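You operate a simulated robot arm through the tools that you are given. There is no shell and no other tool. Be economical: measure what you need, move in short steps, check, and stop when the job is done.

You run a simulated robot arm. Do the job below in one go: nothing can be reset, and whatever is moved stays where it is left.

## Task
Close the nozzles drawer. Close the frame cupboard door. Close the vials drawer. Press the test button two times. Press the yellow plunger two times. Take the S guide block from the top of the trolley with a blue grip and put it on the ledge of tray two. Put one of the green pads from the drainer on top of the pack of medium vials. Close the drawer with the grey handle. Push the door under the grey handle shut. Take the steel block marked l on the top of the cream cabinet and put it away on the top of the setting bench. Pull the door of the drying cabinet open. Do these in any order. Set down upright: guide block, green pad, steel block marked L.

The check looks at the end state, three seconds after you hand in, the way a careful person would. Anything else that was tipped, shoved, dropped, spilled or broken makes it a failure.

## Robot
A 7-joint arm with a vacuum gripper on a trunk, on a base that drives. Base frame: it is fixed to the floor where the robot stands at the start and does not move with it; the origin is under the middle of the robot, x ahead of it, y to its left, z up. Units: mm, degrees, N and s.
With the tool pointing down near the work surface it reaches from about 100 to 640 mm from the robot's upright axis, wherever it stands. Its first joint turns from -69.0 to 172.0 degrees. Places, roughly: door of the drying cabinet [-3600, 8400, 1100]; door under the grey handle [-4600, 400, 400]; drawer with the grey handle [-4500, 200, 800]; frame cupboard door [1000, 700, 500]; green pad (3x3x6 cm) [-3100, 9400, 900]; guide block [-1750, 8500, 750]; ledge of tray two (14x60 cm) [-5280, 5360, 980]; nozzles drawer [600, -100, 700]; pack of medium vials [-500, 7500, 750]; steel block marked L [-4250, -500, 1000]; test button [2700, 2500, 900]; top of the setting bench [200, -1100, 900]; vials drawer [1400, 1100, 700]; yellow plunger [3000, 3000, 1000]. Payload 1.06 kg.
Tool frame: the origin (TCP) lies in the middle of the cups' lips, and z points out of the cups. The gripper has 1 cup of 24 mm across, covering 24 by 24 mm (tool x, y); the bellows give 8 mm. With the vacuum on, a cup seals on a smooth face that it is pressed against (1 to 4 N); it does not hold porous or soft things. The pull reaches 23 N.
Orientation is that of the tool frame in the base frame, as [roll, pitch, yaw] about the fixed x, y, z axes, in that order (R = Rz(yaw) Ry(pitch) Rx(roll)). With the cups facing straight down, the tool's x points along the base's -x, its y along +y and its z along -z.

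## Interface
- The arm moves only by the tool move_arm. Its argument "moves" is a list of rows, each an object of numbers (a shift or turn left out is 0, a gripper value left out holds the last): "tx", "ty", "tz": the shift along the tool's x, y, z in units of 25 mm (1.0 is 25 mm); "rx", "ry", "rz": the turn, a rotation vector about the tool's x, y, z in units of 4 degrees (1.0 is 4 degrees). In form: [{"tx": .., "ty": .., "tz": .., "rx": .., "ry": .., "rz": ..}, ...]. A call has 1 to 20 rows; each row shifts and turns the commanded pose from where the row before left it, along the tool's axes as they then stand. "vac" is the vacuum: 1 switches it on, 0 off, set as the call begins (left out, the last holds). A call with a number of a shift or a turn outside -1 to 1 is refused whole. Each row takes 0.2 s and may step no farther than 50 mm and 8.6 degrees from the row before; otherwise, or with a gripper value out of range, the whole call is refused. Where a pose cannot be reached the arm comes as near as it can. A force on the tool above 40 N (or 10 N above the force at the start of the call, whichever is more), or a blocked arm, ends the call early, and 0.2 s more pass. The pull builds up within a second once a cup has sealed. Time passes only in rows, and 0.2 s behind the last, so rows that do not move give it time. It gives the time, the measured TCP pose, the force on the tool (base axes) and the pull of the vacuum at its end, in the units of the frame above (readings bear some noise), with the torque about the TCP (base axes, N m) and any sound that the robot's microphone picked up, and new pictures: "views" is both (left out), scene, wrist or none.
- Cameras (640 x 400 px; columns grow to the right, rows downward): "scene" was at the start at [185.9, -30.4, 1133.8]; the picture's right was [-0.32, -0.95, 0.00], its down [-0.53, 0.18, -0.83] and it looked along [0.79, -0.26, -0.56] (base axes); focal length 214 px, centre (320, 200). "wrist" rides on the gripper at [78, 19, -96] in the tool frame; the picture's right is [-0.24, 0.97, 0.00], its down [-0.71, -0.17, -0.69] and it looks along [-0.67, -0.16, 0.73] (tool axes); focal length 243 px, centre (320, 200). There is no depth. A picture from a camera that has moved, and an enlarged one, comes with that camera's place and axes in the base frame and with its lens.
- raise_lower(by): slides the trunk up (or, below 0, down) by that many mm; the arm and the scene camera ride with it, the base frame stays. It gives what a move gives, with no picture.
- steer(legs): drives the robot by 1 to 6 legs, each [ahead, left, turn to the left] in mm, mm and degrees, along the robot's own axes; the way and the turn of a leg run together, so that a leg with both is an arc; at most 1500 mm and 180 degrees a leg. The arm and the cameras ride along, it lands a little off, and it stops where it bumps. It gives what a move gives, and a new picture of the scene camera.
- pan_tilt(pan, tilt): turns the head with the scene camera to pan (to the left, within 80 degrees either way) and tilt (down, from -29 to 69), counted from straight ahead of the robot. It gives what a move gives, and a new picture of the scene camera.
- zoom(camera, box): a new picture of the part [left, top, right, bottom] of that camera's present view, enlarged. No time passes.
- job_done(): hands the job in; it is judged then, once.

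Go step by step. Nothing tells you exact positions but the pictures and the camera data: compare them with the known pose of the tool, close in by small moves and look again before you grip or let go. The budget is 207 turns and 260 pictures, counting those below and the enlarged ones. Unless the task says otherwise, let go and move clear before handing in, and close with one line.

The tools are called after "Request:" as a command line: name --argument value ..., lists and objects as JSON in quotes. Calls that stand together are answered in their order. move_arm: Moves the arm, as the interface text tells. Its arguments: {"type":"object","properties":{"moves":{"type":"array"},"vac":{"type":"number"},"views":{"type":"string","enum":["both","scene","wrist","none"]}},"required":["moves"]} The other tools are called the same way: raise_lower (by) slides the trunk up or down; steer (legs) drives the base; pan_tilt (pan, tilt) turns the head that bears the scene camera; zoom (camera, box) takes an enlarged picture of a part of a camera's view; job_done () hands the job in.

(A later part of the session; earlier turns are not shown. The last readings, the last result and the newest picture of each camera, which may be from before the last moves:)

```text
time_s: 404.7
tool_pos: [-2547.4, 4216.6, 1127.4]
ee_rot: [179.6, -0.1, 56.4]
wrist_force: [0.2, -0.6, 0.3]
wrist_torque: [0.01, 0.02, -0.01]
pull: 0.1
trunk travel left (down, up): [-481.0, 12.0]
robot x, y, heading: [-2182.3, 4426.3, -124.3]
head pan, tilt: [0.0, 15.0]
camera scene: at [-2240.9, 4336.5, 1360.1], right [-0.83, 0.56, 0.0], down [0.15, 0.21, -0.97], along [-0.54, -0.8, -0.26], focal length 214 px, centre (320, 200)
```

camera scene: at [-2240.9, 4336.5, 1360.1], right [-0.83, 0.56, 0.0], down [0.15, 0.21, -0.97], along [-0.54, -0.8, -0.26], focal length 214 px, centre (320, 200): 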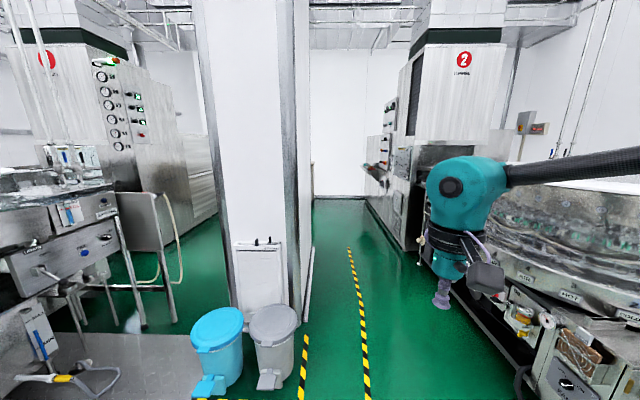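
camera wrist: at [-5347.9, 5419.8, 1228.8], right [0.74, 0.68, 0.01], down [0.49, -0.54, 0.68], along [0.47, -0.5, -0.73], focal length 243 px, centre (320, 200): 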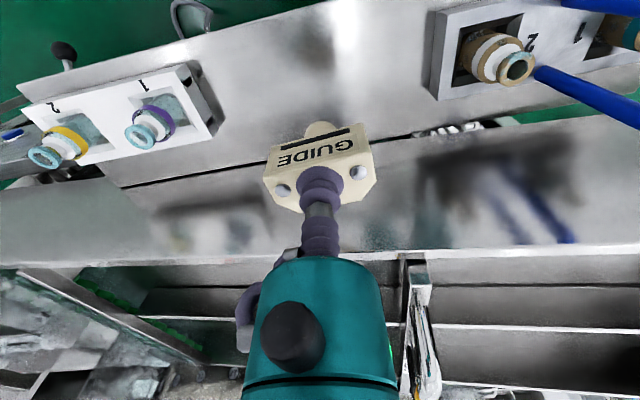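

There's a usable aisle between the pillar and machine 2. To keep the arm's elbow from sticking out, I'll turn left about 40° and travel diagonally with the arm leading.

Request:
steer --legs '[[0, 0, 40], [490, -808, 0], [907, -786, 0]]'

Request:
pan_tilt --pan -30 --tilt 15

```text
time_s: 421.2
tool_pos: [-3847.4, 2525.7, 1128.0]
ee_rot: [179.6, -0.1, 94.4]
wrist_force: [0.4, -0.4, -0.1]
wrist_torque: [-0.01, -0.04, 0.02]
pull: 0.0
trunk travel left (down, up): [-481.0, 12.0]
robot x, y, heading: [-3688.3, 2917.7, -86.4]
head pan, tilt: [0.0, 15.0]
camera scene: at [-3682.7, 2808.8, 1360.1], right [-1.0, -0.06, 0.0], down [-0.02, 0.26, -0.97], along [0.06, -0.96, -0.26], focal length 214 px, centre (320, 200)
```

scene: 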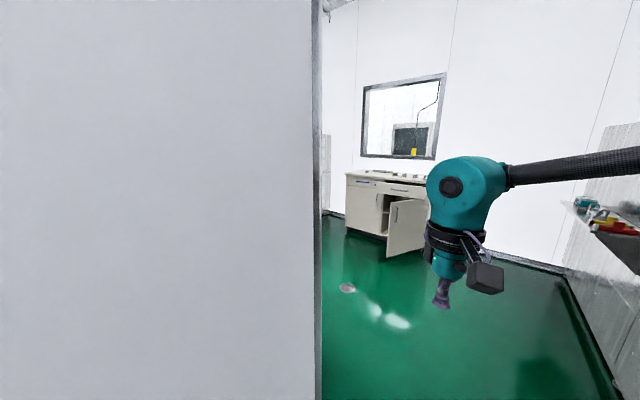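

```text
time_s: 422.1
tool_pos: [-3848.6, 2526.2, 1128.0]
ee_rot: [179.7, -0.2, 94.4]
wrist_force: [-0.7, 0.0, 0.2]
wrist_torque: [0.0, -0.01, -0.01]
pull: 0.1
trunk travel left (down, up): [-481.0, 12.0]
robot x, y, heading: [-3691.0, 2917.3, -86.2]
head pan, tilt: [-30.0, 15.0]
camera scene: at [-3729.9, 2818.3, 1360.1], right [-0.9, 0.44, 0.0], down [0.11, 0.23, -0.97], along [-0.43, -0.87, -0.26], focal length 214 px, centre (320, 200)
```

scene: 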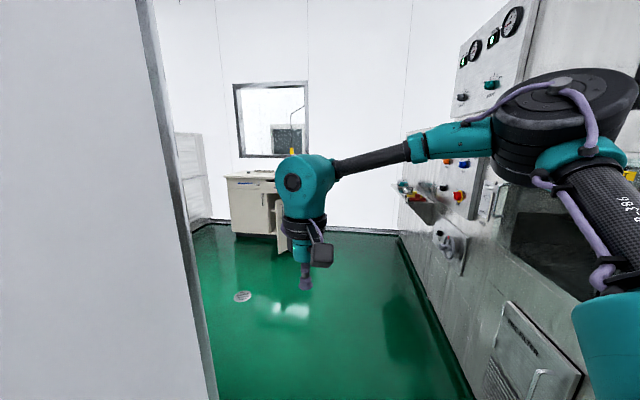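

The cream cabinet is ahead at the end wall. I'll continue, edging slightly away from the machine panel.

Request:
steer --legs '[[852, -536, 0], [400, -324, 0]]'

Request:
pan_tilt --pan 0 --tilt 25

```text
time_s: 430.3
tool_pos: [-4632.3, 1238.7, 1126.8]
ee_rot: [179.5, -0.2, 93.7]
wrist_force: [0.1, 0.2, 0.0]
wrist_torque: [0.0, -0.01, -0.01]
pull: 0.0
trunk travel left (down, up): [-481.0, 12.0]
robot x, y, heading: [-4468.7, 1628.3, -86.9]
head pan, tilt: [-30.0, 15.0]
camera scene: at [-4511.2, 1528.7, 1360.1], right [-0.89, 0.45, 0.0], down [0.12, 0.23, -0.97], along [-0.44, -0.86, -0.26], focal length 214 px, centre (320, 200)
```

scene: 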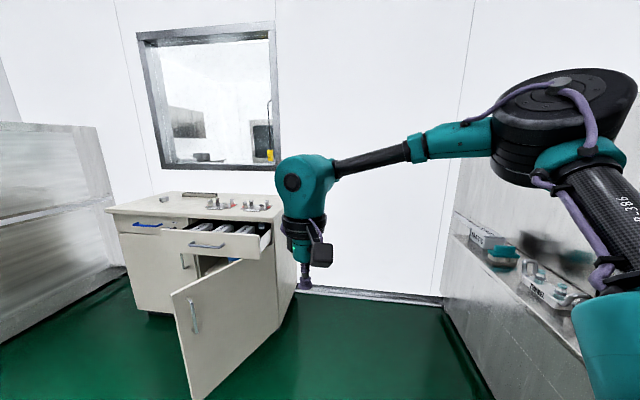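

```text
time_s: 431.2
tool_pos: [-4633.2, 1239.7, 1127.2]
ee_rot: [179.7, 0.0, 93.7]
wrist_force: [-0.6, 0.1, 0.4]
wrist_torque: [0.03, -0.01, 0.04]
pull: 0.0
trunk travel left (down, up): [-481.0, 12.0]
robot x, y, heading: [-4467.9, 1626.9, -87.0]
head pan, tilt: [0.0, 25.0]
camera scene: at [-4463.9, 1520.2, 1343.9], right [-1.0, -0.05, 0.0], down [-0.02, 0.42, -0.91], along [0.05, -0.91, -0.42], focal length 214 px, centre (320, 200)
```

scene: 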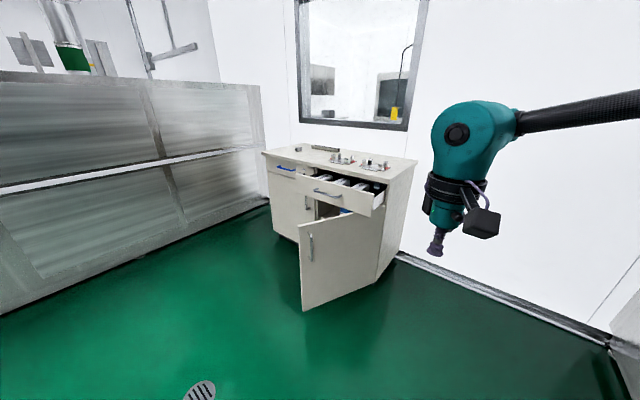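

I see the cream cabinet with the right drawer (grey handle) open and the door under it open. I'll zoom in.

Request:
zoom --camera "scene" --box '[240, 120, 440, 320]'

```text
2.00 times, centred on (340, 220) of scene
camera zoom: at [-4463.9, 1520.2, 1343.9], right [-1.0, -0.05, 0.0], down [-0.02, 0.42, -0.91], along [0.05, -0.91, -0.42], focal length 429 px, centre (280, 160)
```

zoom: 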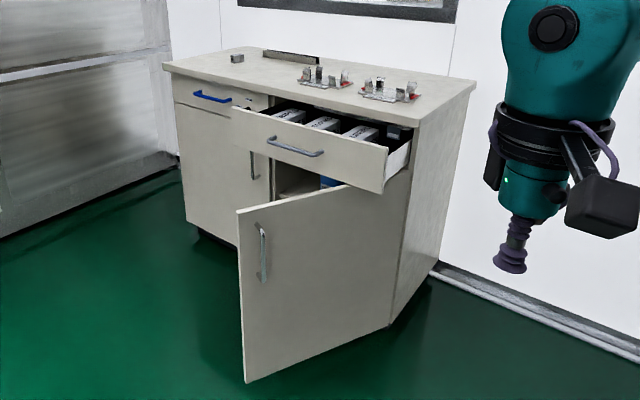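

Cabinet front is at a≈−2540, and the door is hinged on its right, open about 63°, top at z≈740. I'll move over, face the cabinet, lower the trunk and tilt the tool forward to push the door first.

Request:
steer --legs '[[490, 640, 0], [0, 0, -38]]'

Request:
move_arm --moves '[{"ry": -1}, {"ry": -1}, {"ry": -1}, {"ry": -1}, {"ry": -1}, {"ry": -1}, {"ry": -1}, {"ry": -1}, {"ry": -1}, {"ry": -1}, {"ry": -1}, {"ry": -1}, {"ry": -1}, {"ry": -1}, {"ry": -1}, {"ry": -1}]' --views "none"

Request:
raise_lower --by -470

Request:
pan_tilt --pan 0 --tilt 25

```text
time_s: 439.1
tool_pos: [-4180.0, 961.0, 1127.3]
ee_rot: [179.7, 0.0, 54.4]
wrist_force: [-0.4, 0.0, 0.0]
wrist_torque: [0.0, 0.02, 0.01]
pull: 0.0
trunk travel left (down, up): [-481.0, 12.0]
robot x, y, heading: [-3806.7, 1155.5, -126.4]
head pan, tilt: [0.0, 25.0]
camera scene: at [-3869.2, 1071.4, 1343.9], right [-0.81, 0.59, 0.0], down [0.25, 0.34, -0.91], along [-0.54, -0.73, -0.42], focal length 214 px, centre (320, 200)
```

scene: 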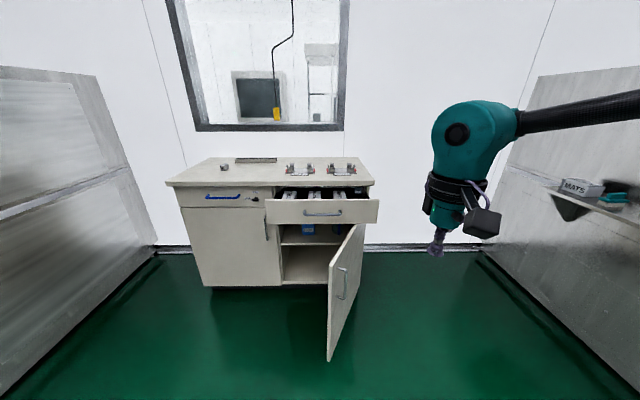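

```text
time_s: 442.5
tool_pos: [-4179.6, 961.2, 1127.1]
ee_rot: [179.2, 63.9, 53.7]
wrist_force: [-0.4, -0.4, -0.4]
wrist_torque: [-0.01, 0.01, -0.01]
pull: 0.1
trunk travel left (down, up): [-481.0, 12.0]
robot x, y, heading: [-3809.6, 1159.7, -126.3]
head pan, tilt: [0.0, 25.0]
```

```text
refused: -470 is not a number from -400 to 400
```

```text
time_s: 443.1
tool_pos: [-4180.4, 961.2, 1127.1]
ee_rot: [179.2, 64.0, 53.7]
wrist_force: [0.3, 0.4, 0.3]
wrist_torque: [-0.01, 0.0, 0.0]
pull: 0.1
trunk travel left (down, up): [-481.0, 12.0]
robot x, y, heading: [-3806.6, 1160.1, -126.0]
head pan, tilt: [0.0, 25.0]
camera scene: at [-3869.2, 1071.3, 1343.9], right [-0.81, 0.59, 0.0], down [0.25, 0.34, -0.91], along [-0.54, -0.73, -0.42], focal length 214 px, centre (320, 200)
```

scene: 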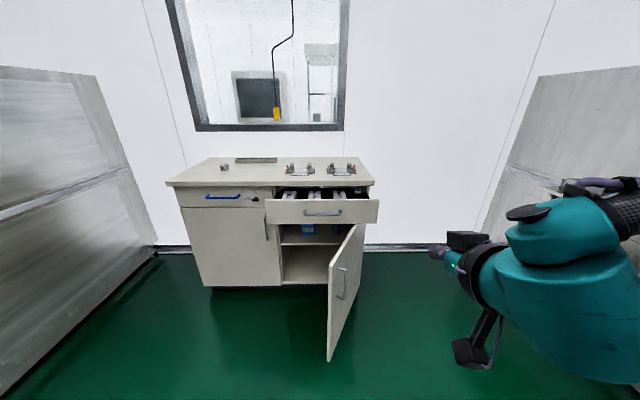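

Request:
raise_lower --by -400

Request:
raise_lower --by -78

```text
time_s: 447.0
tool_pos: [-4186.0, 953.8, 512.6]
ee_rot: [179.3, 29.0, 53.7]
wrist_force: [-0.3, 0.1, 0.1]
wrist_torque: [0.0, -0.01, 0.0]
pull: 0.2
trunk travel left (down, up): [-81.0, 412.0]
robot x, y, heading: [-3811.1, 1155.4, -126.5]
head pan, tilt: [0.0, 25.0]
```

```text
time_s: 448.1
tool_pos: [-4191.4, 946.1, 439.4]
ee_rot: [179.3, 27.5, 53.7]
wrist_force: [0.7, -0.1, 0.3]
wrist_torque: [-0.01, 0.03, 0.03]
pull: 0.0
trunk travel left (down, up): [-3.0, 490.0]
robot x, y, heading: [-3804.5, 1160.3, -126.3]
head pan, tilt: [0.0, 25.0]
```

The short extension makes that pose unreachable, so I'll extend forward.

Request:
move_arm --moves '[{"tz": 1, "tx": -0.4}, {"tz": 1, "tx": -0.4}, {"tz": 1, "tx": -0.4}, {"tz": 1, "tx": -0.4}, {"tz": 1, "tx": -0.4}, {"tz": 1, "tx": -0.4}, {}]' --views "scene"

```text
time_s: 449.7
tool_pos: [-4262.3, 846.1, 332.6]
ee_rot: [179.3, 27.4, 53.8]
wrist_force: [0.4, 0.2, 0.1]
wrist_torque: [-0.01, -0.01, 0.0]
pull: 0.1
trunk travel left (down, up): [-3.0, 490.0]
robot x, y, heading: [-3807.2, 1156.2, -126.3]
head pan, tilt: [0.0, 25.0]
camera scene: at [-3972.2, 931.0, 844.9], right [-0.81, 0.59, 0.0], down [0.25, 0.34, -0.91], along [-0.54, -0.73, -0.42], focal length 214 px, centre (320, 200)
```

scene: 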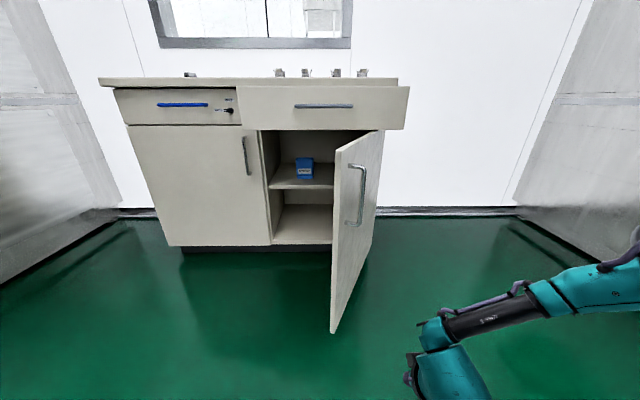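

Request:
move_arm --moves '[{"ry": -1, "tz": -0.5, "tx": -0.2}, {"ry": -1, "tz": -0.5, "tx": -0.2}, {"ry": -1, "tz": -0.5, "tx": -0.3}, {"ry": -1, "tz": -0.4, "tx": -0.3}, {"ry": -1, "tz": -0.3, "tx": -0.4}, {"ry": -1, "tz": -0.3, "tx": -0.4}, {"ry": -1, "tx": -0.5}, {"ry": -1, "tx": -0.5}, {"ry": -1, "tx": -0.5}, {}]' --views "scene"

```text
time_s: 451.9
tool_pos: [-4264.9, 843.3, 409.0]
ee_rot: [179.2, 48.8, 53.3]
wrist_force: [-1.0, -0.5, -0.1]
wrist_torque: [0.01, -0.06, 0.0]
pull: 0.1
out of reach, approached as far as the arm can: row 6, 7, 9
trunk travel left (down, up): [-3.0, 490.0]
robot x, y, heading: [-3804.7, 1159.0, -126.1]
head pan, tilt: [0.0, 25.0]
camera scene: at [-3972.2, 931.0, 845.0], right [-0.81, 0.59, 0.0], down [0.25, 0.34, -0.91], along [-0.54, -0.73, -0.42], focal length 214 px, centre (320, 200)
```

scene: 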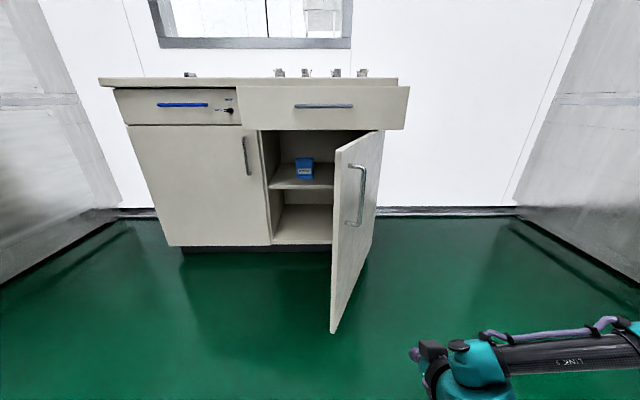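

Good pose: the tip is at z≈409 pointing forward-down. I'll drive in and start pushing the door.

Request:
steer --legs '[[345, 15, 1], [200, 122, 0]]'

```text
time_s: 455.5
tool_pos: [-4462.3, 314.3, 409.0]
ee_rot: [179.1, 48.9, 54.5]
wrist_force: [-0.4, -0.2, -0.2]
wrist_torque: [0.0, 0.01, 0.0]
pull: 0.0
trunk travel left (down, up): [-3.0, 490.0]
robot x, y, heading: [-4010.1, 641.0, -124.7]
head pan, tilt: [0.0, 25.0]
camera scene: at [-4170.4, 407.2, 845.0], right [-0.82, 0.58, 0.0], down [0.24, 0.35, -0.91], along [-0.52, -0.74, -0.42], focal length 214 px, centre (320, 200)
```

scene: 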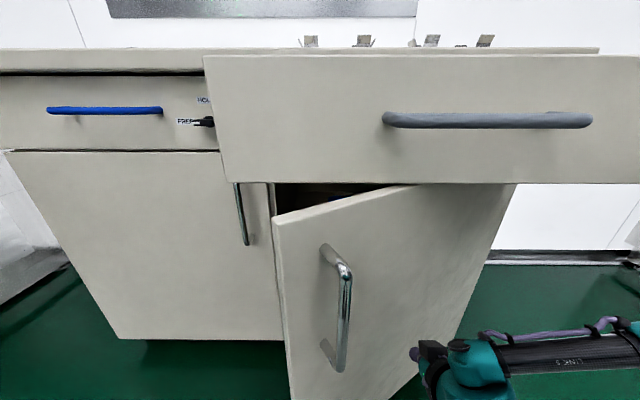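

The door is swinging in. The head is nearing the open drawer, so I'll finish the push mostly with the arm.

Request:
steer --legs '[[100, 60, 0]]'

Request:
move_arm --moves '[{"tz": 0.75, "tx": -0.65, "ty": 0.4}, {"tz": 0.75, "tx": -0.65, "ty": 0.3}, {"tz": 0.75, "tx": -0.65, "ty": 0.2}, {"tz": 0.75, "tx": -0.65}, {"tz": 0.75, "tx": -0.65}, {"tz": 0.75, "tx": -0.65}]' --views "scene"

```text
time_s: 456.7
tool_pos: [-4468.1, 196.6, 409.0]
ee_rot: [179.2, 48.9, 54.7]
wrist_force: [-0.2, -0.2, -0.7]
wrist_torque: [0.02, 0.0, -0.01]
pull: 0.0
trunk travel left (down, up): [-3.0, 490.0]
robot x, y, heading: [-4018.8, 521.5, -125.3]
head pan, tilt: [0.0, 25.0]
camera scene: at [-4178.1, 291.4, 845.0], right [-0.82, 0.57, 0.0], down [0.24, 0.35, -0.91], along [-0.52, -0.74, -0.42], focal length 214 px, centre (320, 200)
```

scene: 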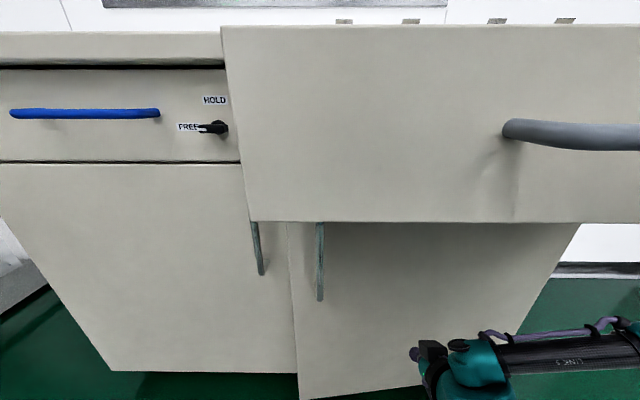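

```text
time_s: 458.0
tool_pos: [-4519.0, 83.1, 403.3]
ee_rot: [178.8, 47.7, 54.3]
wrist_force: [8.8, 10.4, 1.5]
wrist_torque: [-0.16, 0.1, 0.0]
pull: 0.0
trunk travel left (down, up): [-3.0, 490.0]
robot x, y, heading: [-4020.2, 523.8, -125.2]
head pan, tilt: [0.0, 25.0]
stopped in row 6: the force on the tool passed its limit at 69 N (the readings are from after the stop); the commanded pose is now the measured one
camera scene: at [-4177.9, 292.2, 845.1], right [-0.82, 0.57, 0.0], down [0.24, 0.35, -0.91], along [-0.52, -0.74, -0.42], focal length 214 px, centre (320, 200)
```

scene: 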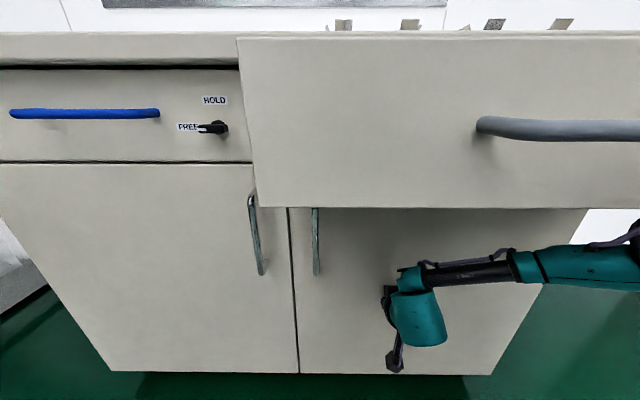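

The door is shut and the drawer is still open. I'll retract and back up, then set the tool at drawer height.

Request:
move_arm --moves '[{"tz": -0.75, "tx": 0.65}, {"tz": -0.75, "tx": 0.65}, {"tz": -0.75, "tx": 0.65}, {"tz": -0.75, "tx": 0.65}]' --views "none"

Request:
steer --legs '[[-380, 0, 0]]'

Request:
raise_lower --by 380

Request:
pan_tilt --pan 0 --tilt 30

```text
time_s: 459.0
tool_pos: [-4462.3, 164.0, 408.6]
ee_rot: [178.9, 47.9, 54.3]
wrist_force: [-0.1, 0.0, 0.0]
wrist_torque: [0.04, 0.0, 0.01]
pull: 0.1
trunk travel left (down, up): [-3.0, 490.0]
robot x, y, heading: [-4018.1, 518.0, -125.0]
head pan, tilt: [0.0, 25.0]
```

```text
time_s: 461.4
tool_pos: [-4242.9, 471.4, 407.7]
ee_rot: [178.9, 48.0, 54.9]
wrist_force: [-0.4, -0.2, -0.7]
wrist_torque: [-0.02, -0.02, 0.03]
pull: 0.0
trunk travel left (down, up): [-3.0, 490.0]
robot x, y, heading: [-3795.4, 833.1, -124.5]
head pan, tilt: [0.0, 25.0]
camera scene: at [-3959.3, 602.3, 844.9], right [-0.82, 0.57, 0.0], down [0.24, 0.35, -0.91], along [-0.51, -0.75, -0.42], focal length 214 px, centre (320, 200)
```

scene: 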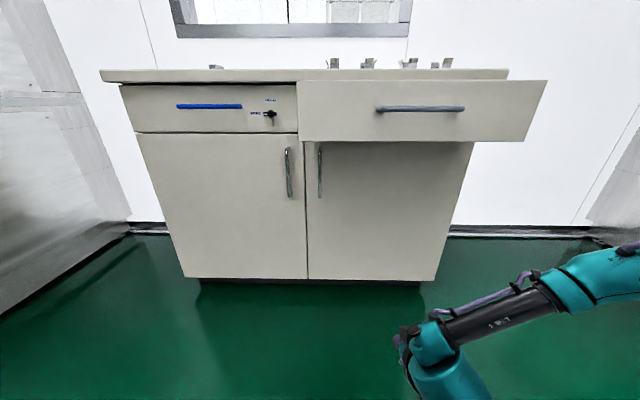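

```text
time_s: 465.1
tool_pos: [-4243.7, 471.6, 788.4]
ee_rot: [178.9, 48.0, 54.9]
wrist_force: [0.6, 0.5, -0.4]
wrist_torque: [-0.04, -0.01, 0.02]
pull: 0.0
trunk travel left (down, up): [-383.0, 110.0]
robot x, y, heading: [-3803.6, 835.7, -124.3]
head pan, tilt: [0.0, 25.0]
```

```text
time_s: 465.8
tool_pos: [-4243.0, 472.0, 788.6]
ee_rot: [178.8, 48.0, 54.9]
wrist_force: [1.0, -0.5, 0.1]
wrist_torque: [-0.02, -0.05, 0.03]
pull: 0.0
trunk travel left (down, up): [-383.0, 110.0]
robot x, y, heading: [-3803.3, 836.1, -124.2]
head pan, tilt: [0.0, 30.0]
camera scene: at [-3897.3, 692.4, 1224.3], right [-0.82, 0.57, 0.0], down [0.28, 0.41, -0.87], along [-0.49, -0.71, -0.5], focal length 214 px, centre (320, 200)
```

scene: 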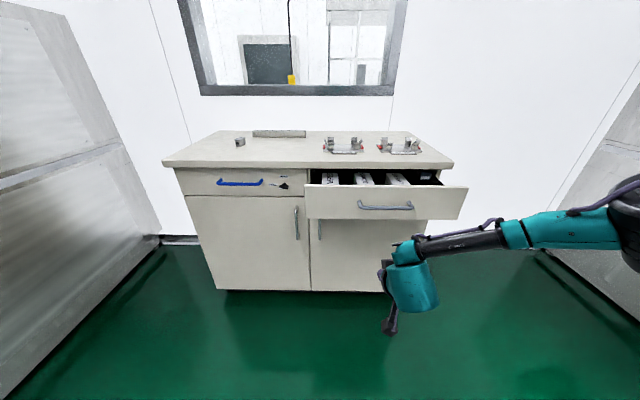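

The door is closed flush. Now I'll push the drawer front to the left of its grey handle.

Request:
steer --legs '[[0, 113, 0], [300, 0, 0], [120, 0, 0]]'

```text
time_s: 469.9
tool_pos: [-4389.3, 62.5, 788.5]
ee_rot: [179.0, 48.1, 54.6]
wrist_force: [-0.7, -0.5, -0.7]
wrist_torque: [0.0, 0.02, -0.05]
pull: 0.0
trunk travel left (down, up): [-383.0, 110.0]
robot x, y, heading: [-3945.0, 425.0, -124.6]
head pan, tilt: [0.0, 30.0]
camera scene: at [-4042.4, 282.3, 1224.1], right [-0.82, 0.57, 0.0], down [0.28, 0.41, -0.87], along [-0.49, -0.71, -0.5], focal length 214 px, centre (320, 200)
```

scene: 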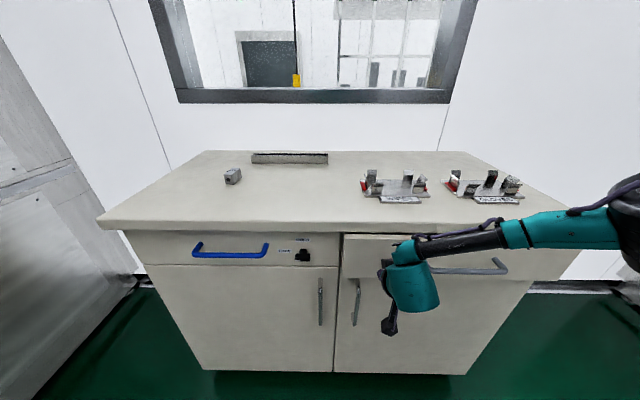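

Request:
steer --legs '[[90, 0, 0]]'

Request:
steer --legs '[[-250, 0, 0]]'

Request:
zoom --camera "scene" --box '[140, 120, 500, 330]'

```text
time_s: 471.0
tool_pos: [-4421.2, 13.9, 782.7]
ee_rot: [178.6, 46.4, 54.5]
wrist_force: [3.4, 5.2, 1.1]
wrist_torque: [-0.04, 0.06, -0.01]
pull: 0.1
trunk travel left (down, up): [-383.0, 110.0]
robot x, y, heading: [-3986.6, 366.7, -124.8]
head pan, tilt: [0.0, 30.0]
stopped in leg 1: the force on the tool passed its limit at 91 N (the readings are from after the stop); the commanded pose is now the measured one
camera scene: at [-4080.6, 227.3, 1224.3], right [-0.82, 0.57, 0.0], down [0.28, 0.41, -0.87], along [-0.49, -0.71, -0.5], focal length 214 px, centre (320, 200)
```

scene: 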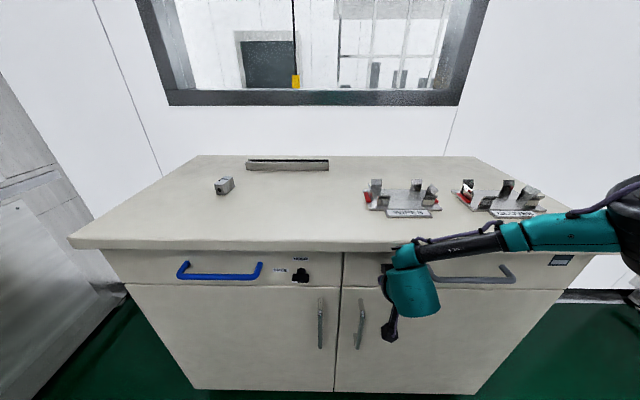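

```text
time_s: 472.8
tool_pos: [-4279.4, 211.7, 782.3]
ee_rot: [178.4, 46.5, 55.1]
wrist_force: [-0.6, 0.4, 0.3]
wrist_torque: [-0.03, -0.01, -0.01]
pull: 0.0
trunk travel left (down, up): [-383.0, 110.0]
robot x, y, heading: [-3846.6, 570.5, -124.2]
head pan, tilt: [0.0, 30.0]
camera scene: at [-3940.7, 428.5, 1224.3], right [-0.83, 0.56, 0.0], down [0.28, 0.41, -0.87], along [-0.49, -0.72, -0.5], focal length 214 px, centre (320, 200)
```

scene: 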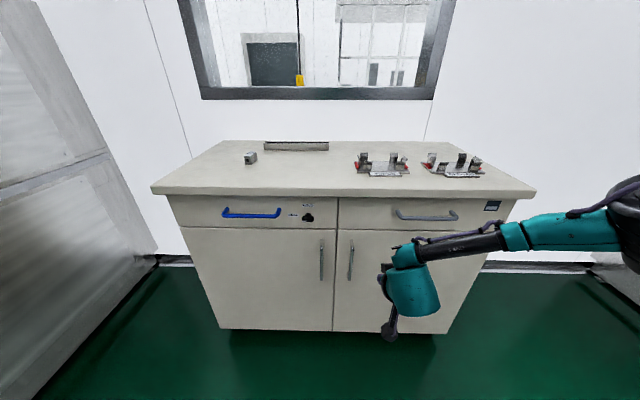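

```text
1.78 times, centred on (320, 225) of scene
camera zoom: at [-3940.7, 428.5, 1224.3], right [-0.83, 0.56, 0.0], down [0.28, 0.41, -0.87], along [-0.49, -0.72, -0.5], focal length 381 px, centre (320, 156)
```

zoom: 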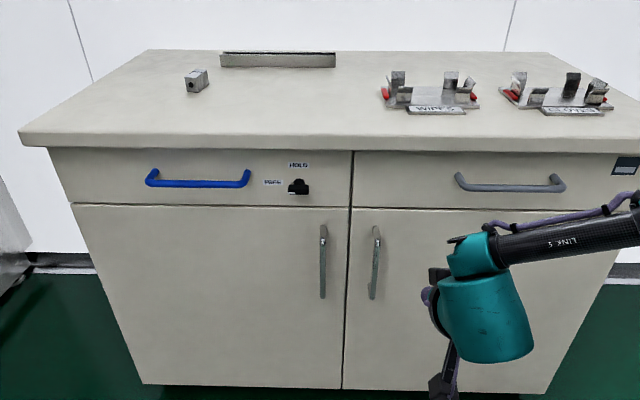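

The drawer and door are both shut. Now the steel block marked L: I'll zoom on the steel pieces on the top.

Request:
zoom --camera "scene" --box '[220, 130, 360, 190]'

Request:
zoom --camera "scene" --box '[340, 135, 500, 195]'

```text
4.57 times, centred on (290, 160) of scene
camera zoom: at [-3940.7, 428.5, 1224.3], right [-0.83, 0.56, 0.0], down [0.28, 0.41, -0.87], along [-0.49, -0.72, -0.5], focal length 980 px, centre (457, 383)
```

zoom: 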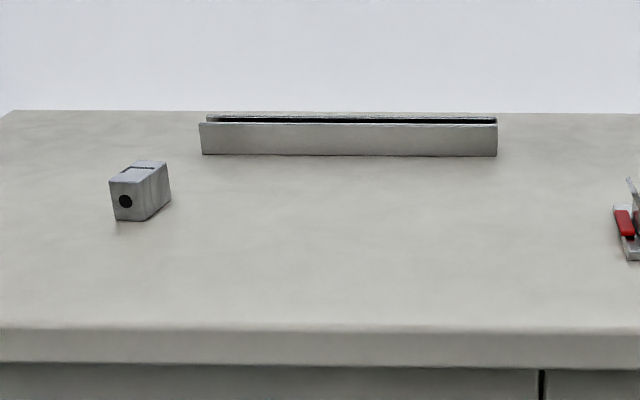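

```text
4.00 times, centred on (420, 165) of scene
camera zoom: at [-3940.7, 428.5, 1224.3], right [-0.83, 0.56, 0.0], down [0.28, 0.41, -0.87], along [-0.49, -0.72, -0.5], focal length 858 px, centre (-80, 340)
```

zoom: 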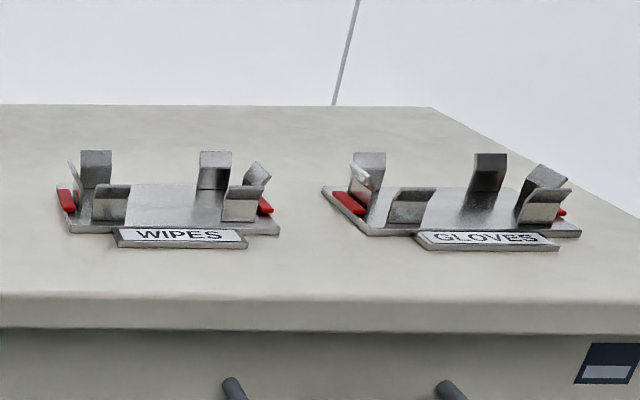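

The block is at about (−4196, −468) on the left of the top. I'll turn the tool down, raise, and approach.

Request:
move_arm --moves '[{"ry": 1}, {"ry": 1}, {"ry": 1}, {"ry": 1}, {"ry": 1}, {"ry": 1}, {"ry": 1}, {"ry": 1}, {"ry": 1}, {"ry": 1}, {"ry": 1}, {"ry": 0.6}, {"tz": -1}, {"tz": -1}, {"tz": -1}, {"tz": -1}, {"tz": -1}, {"tz": -1}]' --views "none"

Request:
raise_lower --by 90

Request:
steer --legs '[[0, 400, -1], [380, 0, 0]]'

Request:
move_arm --moves '[{}]' --views "wrist"

```text
time_s: 476.6
tool_pos: [-4281.4, 226.3, 936.9]
ee_rot: [179.1, 0.2, 56.1]
wrist_force: [0.2, -0.3, -0.1]
wrist_torque: [0.05, 0.0, -0.01]
pull: 0.0
out of reach, approached as far as the arm can: row 11, 12
trunk travel left (down, up): [-383.0, 110.0]
robot x, y, heading: [-3847.3, 576.0, -124.2]
head pan, tilt: [0.0, 30.0]
```

```text
time_s: 477.8
tool_pos: [-4280.7, 229.3, 1075.9]
ee_rot: [179.0, 5.4, 56.0]
wrist_force: [-0.4, 0.0, -0.3]
wrist_torque: [0.0, -0.02, -0.01]
pull: 0.1
trunk travel left (down, up): [-473.0, 20.0]
robot x, y, heading: [-3842.0, 575.9, -124.2]
head pan, tilt: [0.0, 30.0]
```

```text
time_s: 483.9
tool_pos: [-4184.4, -294.3, 1076.8]
ee_rot: [179.0, 5.6, 54.6]
wrist_force: [0.1, 0.1, -0.6]
wrist_torque: [0.01, -0.02, -0.01]
pull: 0.0
trunk travel left (down, up): [-473.0, 20.0]
robot x, y, heading: [-3741.8, 38.8, -125.7]
head pan, tilt: [0.0, 30.0]
camera scene: at [-3806.6, -57.6, 1327.8], right [-0.81, 0.58, 0.0], down [0.29, 0.41, -0.87], along [-0.51, -0.7, -0.5], focal length 214 px, centre (320, 200)
```

scene: 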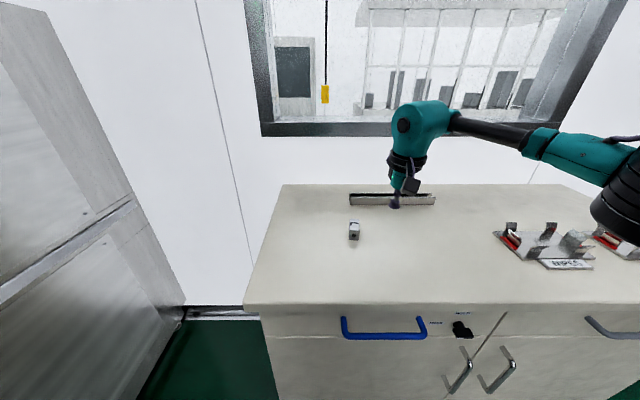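

```text
time_s: 484.2
tool_pos: [-4184.5, -292.6, 1076.2]
ee_rot: [179.0, 5.7, 54.6]
wrist_force: [0.3, -0.3, -0.4]
wrist_torque: [-0.02, 0.01, -0.01]
pull: 0.0
trunk travel left (down, up): [-473.0, 20.0]
robot x, y, heading: [-3737.2, 37.9, -125.8]
head pan, tilt: [0.0, 30.0]
camera wrist: at [-4119.1, -231.8, 1164.3], right [0.66, -0.75, 0.04], down [-0.52, -0.41, 0.75], along [-0.55, -0.51, -0.66], focal length 243 px, centre (320, 200)
```

wrist: 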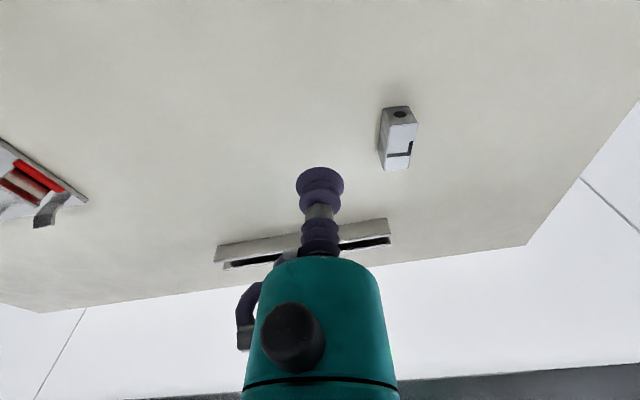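

The top piece bears the L and is at about (−4170, −394, 960). I'll shift over it.

Request:
steer --legs '[[65, 70, 0]]'

Request:
move_arm --moves '[{"ry": 1}, {"ry": 0.4}, {"tz": 0.8}, {"tz": 0.8}, {}]' --views "both"

Request:
zoom --camera "wrist" --box '[260, 80, 400, 210]'

Request:
zoom --camera "scene" --box '[320, 170, 440, 270]'

```text
time_s: 485.5
tool_pos: [-4166.3, -386.5, 1076.9]
ee_rot: [179.0, 5.5, 54.3]
wrist_force: [-0.2, -0.3, -0.3]
wrist_torque: [-0.01, 0.0, -0.02]
pull: 0.0
trunk travel left (down, up): [-473.0, 20.0]
robot x, y, heading: [-3721.9, -55.8, -125.7]
head pan, tilt: [0.0, 30.0]
camera scene: at [-3787.1, -150.8, 1327.8], right [-0.81, 0.59, 0.0], down [0.29, 0.41, -0.87], along [-0.51, -0.7, -0.5], focal length 214 px, centre (320, 200)
```

scene: 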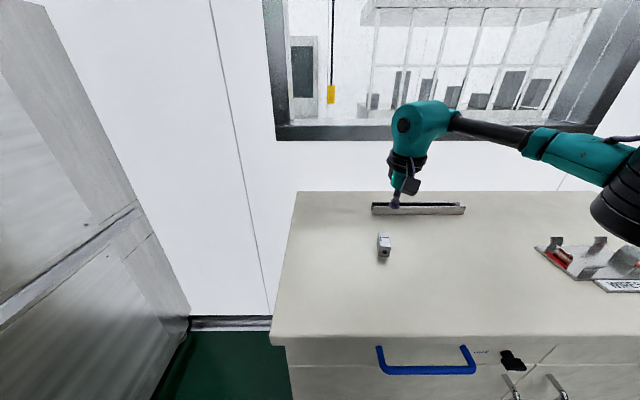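

```text
time_s: 486.7
tool_pos: [-4164.8, -369.6, 1035.4]
ee_rot: [179.0, -0.1, 54.5]
wrist_force: [0.2, -0.2, 0.6]
wrist_torque: [-0.01, 0.01, 0.0]
pull: 0.0
out of reach, approached as far as the arm can: row 1, 2
trunk travel left (down, up): [-473.0, 20.0]
robot x, y, heading: [-3722.2, -56.3, -125.8]
head pan, tilt: [0.0, 30.0]
camera scene: at [-3787.2, -150.1, 1327.9], right [-0.81, 0.59, 0.0], down [0.29, 0.41, -0.87], along [-0.51, -0.7, -0.5], focal length 214 px, centre (320, 200)
camera wrist: at [-4104.5, -316.2, 1131.2], right [0.65, -0.76, 0.02], down [-0.56, -0.47, 0.68], along [-0.51, -0.46, -0.73], focal length 243 px, centre (320, 200)
```

scene: 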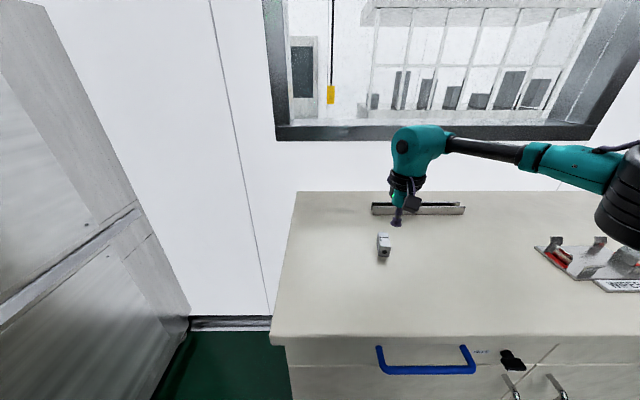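
wrist: 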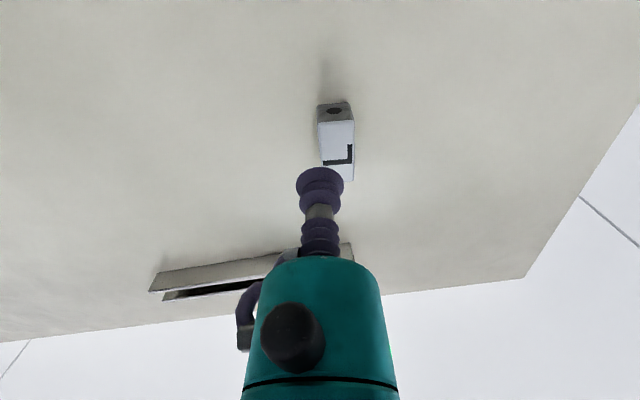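

```text
3.08 times, centred on (330, 145) of wrist
camera zoom: at [-4104.5, -316.2, 1131.2], right [0.65, -0.76, 0.02], down [-0.56, -0.47, 0.68], along [-0.51, -0.46, -0.73], focal length 746 px, centre (289, 369)
```

zoom: 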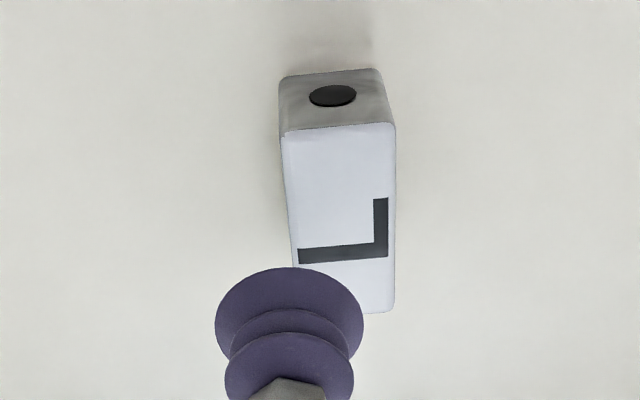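

```text
4.00 times, centred on (380, 220) of scene
camera zoom: at [-3787.2, -150.1, 1327.9], right [-0.81, 0.59, 0.0], down [0.29, 0.41, -0.87], along [-0.51, -0.7, -0.5], focal length 858 px, centre (80, 120)
```

zoom: 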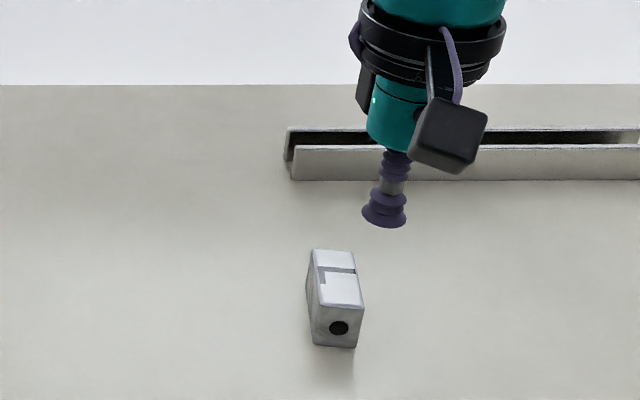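

Block top centre is at (−4171, −396, 966). I'll move over it, get close and verify.

Request:
move_arm --moves '[{"tz": 0.8}, {"tx": -0.98, "ty": 0.41}, {"tz": 0.8}, {}]' --views "none"

Request:
zoom --camera "wrist" --box '[260, 80, 400, 210]'

Request:
zoom --camera "scene" --box '[345, 195, 425, 275]'

```text
time_s: 487.7
tool_pos: [-4166.2, -366.8, 996.7]
ee_rot: [179.0, 0.0, 54.4]
wrist_force: [-0.4, 0.3, -0.4]
wrist_torque: [-0.02, 0.02, 0.01]
pull: 0.1
out of reach, approached as far as the arm can: row 2, 3
trunk travel left (down, up): [-473.0, 20.0]
robot x, y, heading: [-3719.6, -57.6, -126.0]
head pan, tilt: [0.0, 30.0]
```

```text
3.08 times, centred on (330, 145) of wrist
camera zoom: at [-4105.5, -312.1, 1092.6], right [0.65, -0.76, 0.02], down [-0.56, -0.47, 0.68], along [-0.51, -0.46, -0.73], focal length 746 px, centre (289, 369)
```

zoom: 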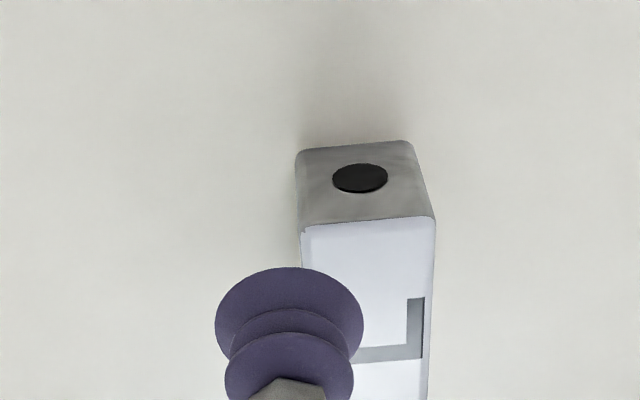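

```text
5.00 times, centred on (385, 235) of scene
camera zoom: at [-3787.2, -150.1, 1327.9], right [-0.81, 0.59, 0.0], down [0.29, 0.41, -0.87], along [-0.51, -0.7, -0.5], focal length 1072 px, centre (-5, 25)
```

zoom: 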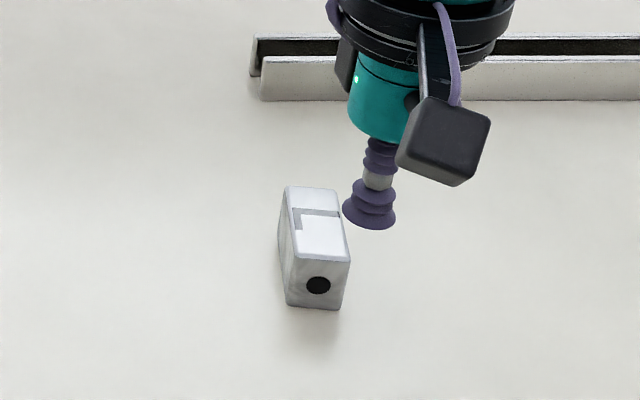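

Reach is limited here, so I'll nudge the base instead.

Request:
steer --legs '[[27, 13, 0]]'

Request:
zoom --camera "wrist" --box '[260, 80, 400, 210]'

Request:
zoom --camera "scene" --box '[360, 195, 440, 275]'

```text
time_s: 488.6
tool_pos: [-4171.6, -397.0, 996.6]
ee_rot: [179.0, -0.1, 54.5]
wrist_force: [-0.2, -0.1, -0.4]
wrist_torque: [0.01, 0.01, -0.01]
pull: 0.0
trunk travel left (down, up): [-473.0, 20.0]
robot x, y, heading: [-3725.8, -87.7, -125.4]
head pan, tilt: [0.0, 30.0]
camera scene: at [-3792.7, -180.8, 1327.7], right [-0.81, 0.59, 0.0], down [0.29, 0.41, -0.87], along [-0.51, -0.7, -0.5], focal length 214 px, centre (320, 200)
```

scene: 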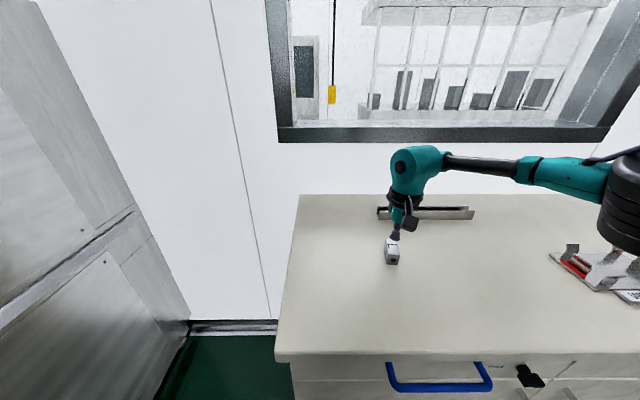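

```text
3.08 times, centred on (330, 145) of wrist
camera zoom: at [-4111.1, -342.5, 1092.4], right [0.65, -0.76, 0.02], down [-0.56, -0.47, 0.68], along [-0.51, -0.46, -0.73], focal length 746 px, centre (289, 369)
```

zoom: 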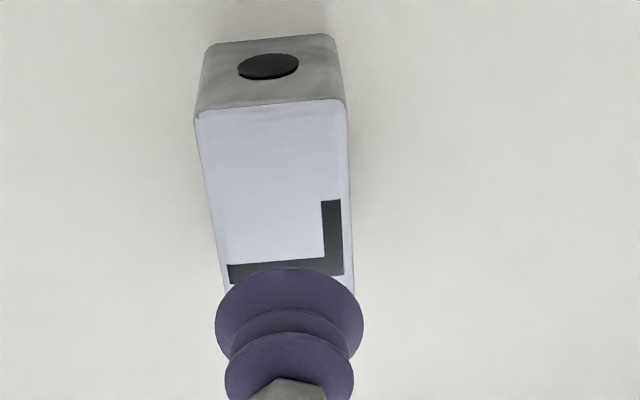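

```text
5.00 times, centred on (400, 235) of scene
camera zoom: at [-3792.7, -180.8, 1327.7], right [-0.81, 0.59, 0.0], down [0.29, 0.41, -0.87], along [-0.51, -0.7, -0.5], focal length 1072 px, centre (-80, 25)
```

zoom: 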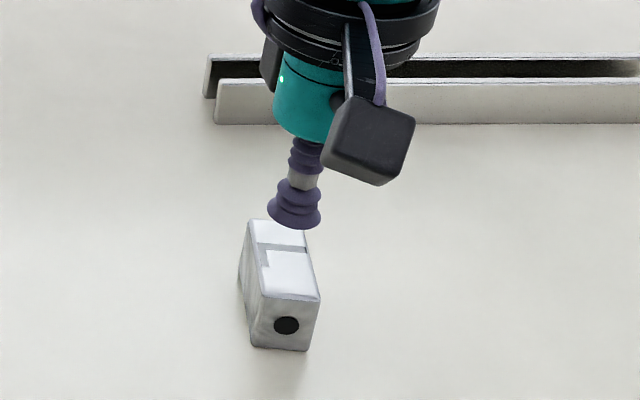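

Nearly centred. I'll correct slightly toward the block's middle, turn vacuum on and touch down.

Request:
move_arm --moves '[{"tx": 0.2, "tz": 0.4}, {"tz": 0.6}, {"tz": 0.2}, {"tz": 0.15}, {}, {}]' --vac 1 --views "none"

Request:
zoom --camera "wrist" --box '[260, 80, 400, 210]'

```text
time_s: 490.0
tool_pos: [-4166.6, -389.2, 965.3]
ee_rot: [178.8, 0.2, 54.5]
wrist_force: [-2.2, -3.5, 10.6]
wrist_torque: [0.11, 0.09, -0.01]
pull: 22.7
out of reach, approached as far as the arm can: row 3
trunk travel left (down, up): [-473.0, 20.0]
robot x, y, heading: [-3726.0, -87.1, -125.8]
head pan, tilt: [0.0, 30.0]
```

```text
3.08 times, centred on (330, 145) of wrist
camera zoom: at [-4106.6, -334.5, 1061.4], right [0.65, -0.76, 0.02], down [-0.56, -0.47, 0.68], along [-0.51, -0.46, -0.73], focal length 746 px, centre (289, 369)
```

zoom: 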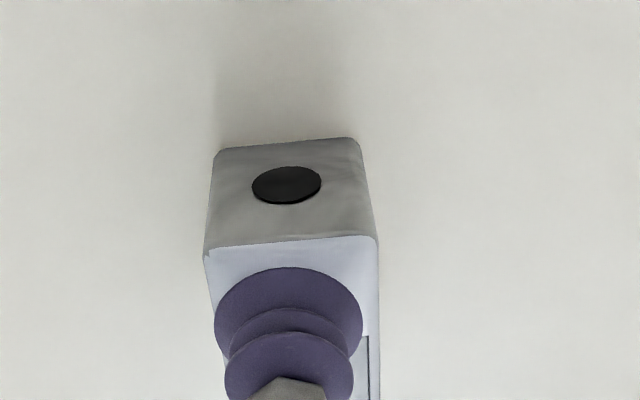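

Sealed. Lifting.

Request:
move_arm --moves '[{"tz": -0.4}, {"tz": -0.6}, {"tz": -1, "tx": 0.4}, {"tz": -1, "tx": 0.4}, {"tz": -1, "tx": 0.4}, {}]' --views "both"

```text
time_s: 491.4
tool_pos: [-4152.4, -364.7, 1066.3]
ee_rot: [178.9, -0.1, 54.7]
wrist_force: [0.0, 0.7, -4.3]
wrist_torque: [0.06, -0.09, 0.0]
pull: 23.1
trunk travel left (down, up): [-473.0, 20.0]
robot x, y, heading: [-3726.4, -87.2, -125.7]
head pan, tilt: [0.0, 30.0]
camera scene: at [-3793.0, -180.0, 1327.7], right [-0.81, 0.59, 0.0], down [0.29, 0.41, -0.87], along [-0.51, -0.7, -0.5], focal length 214 px, centre (320, 200)
camera wrist: at [-4091.2, -310.6, 1161.2], right [0.65, -0.76, 0.02], down [-0.56, -0.47, 0.68], along [-0.51, -0.46, -0.73], focal length 243 px, centre (320, 200)
```

scene: 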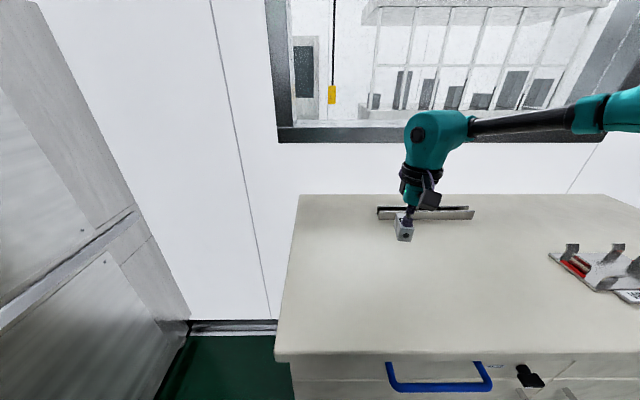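
wrist: 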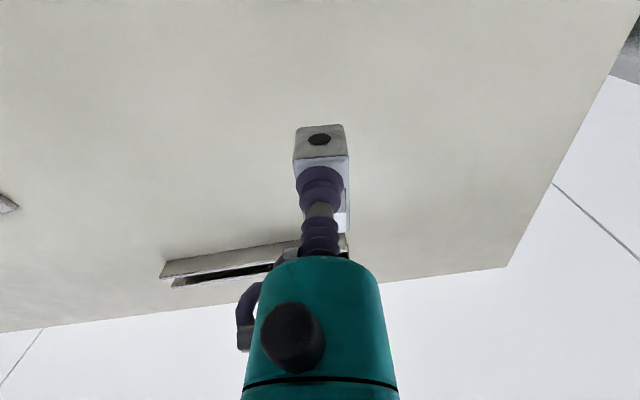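

Block held (about 4 N). Now the trip back: reverse out through the aisle the same way I came.

Request:
steer --legs '[[-930, 0, 0], [0, 0, 38.7], [-482, -613, 0], [-482, -613, 0], [-630, 445, 0], [-630, 445, 0]]'

```text
time_s: 517.1
tool_pos: [-3753.5, 2395.1, 1065.5]
ee_rot: [178.9, 0.1, 92.9]
wrist_force: [-0.7, 0.0, -4.9]
wrist_torque: [0.07, 0.02, 0.01]
pull: 22.5
trunk travel left (down, up): [-473.0, 20.0]
robot x, y, heading: [-3591.2, 2879.1, -87.4]
head pan, tilt: [0.0, 30.0]
camera scene: at [-3588.1, 2762.1, 1327.8], right [-1.0, -0.04, 0.0], down [-0.02, 0.5, -0.87], along [0.04, -0.87, -0.5], focal length 214 px, centre (320, 200)
```

scene: 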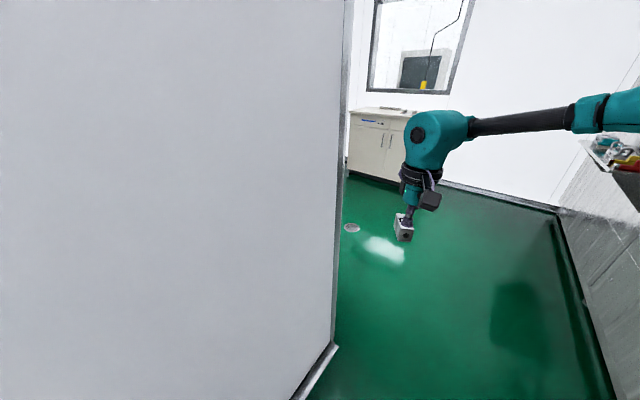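

Request:
steer --legs '[[-943, 742, 0], [-528, 784, 0], [-786, 618, 0], [-820, 645, 0], [821, 1059, 0], [821, 1059, 0]]'

```text
time_s: 560.6
tool_pos: [1126.8, 4035.1, 1065.9]
ee_rot: [178.9, -0.1, 92.8]
wrist_force: [-0.1, -0.3, -4.6]
wrist_torque: [0.01, 0.01, -0.01]
pull: 22.8
trunk travel left (down, up): [-473.0, 20.0]
robot x, y, heading: [1287.5, 4519.0, -87.4]
head pan, tilt: [0.0, 30.0]
camera scene: at [1292.2, 4401.5, 1327.8], right [-1.0, -0.04, 0.0], down [-0.02, 0.5, -0.87], along [0.04, -0.87, -0.5], focal length 214 px, centre (320, 200)
```

scene: 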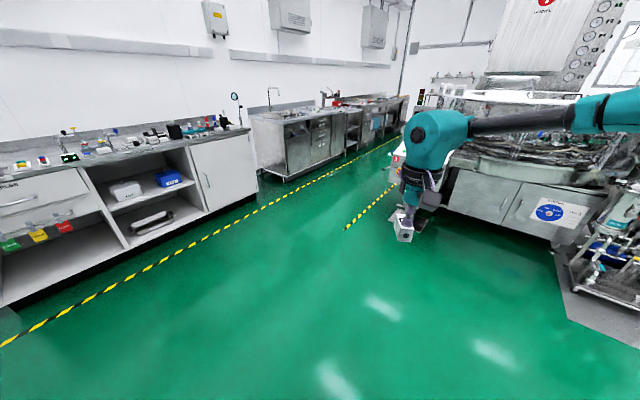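

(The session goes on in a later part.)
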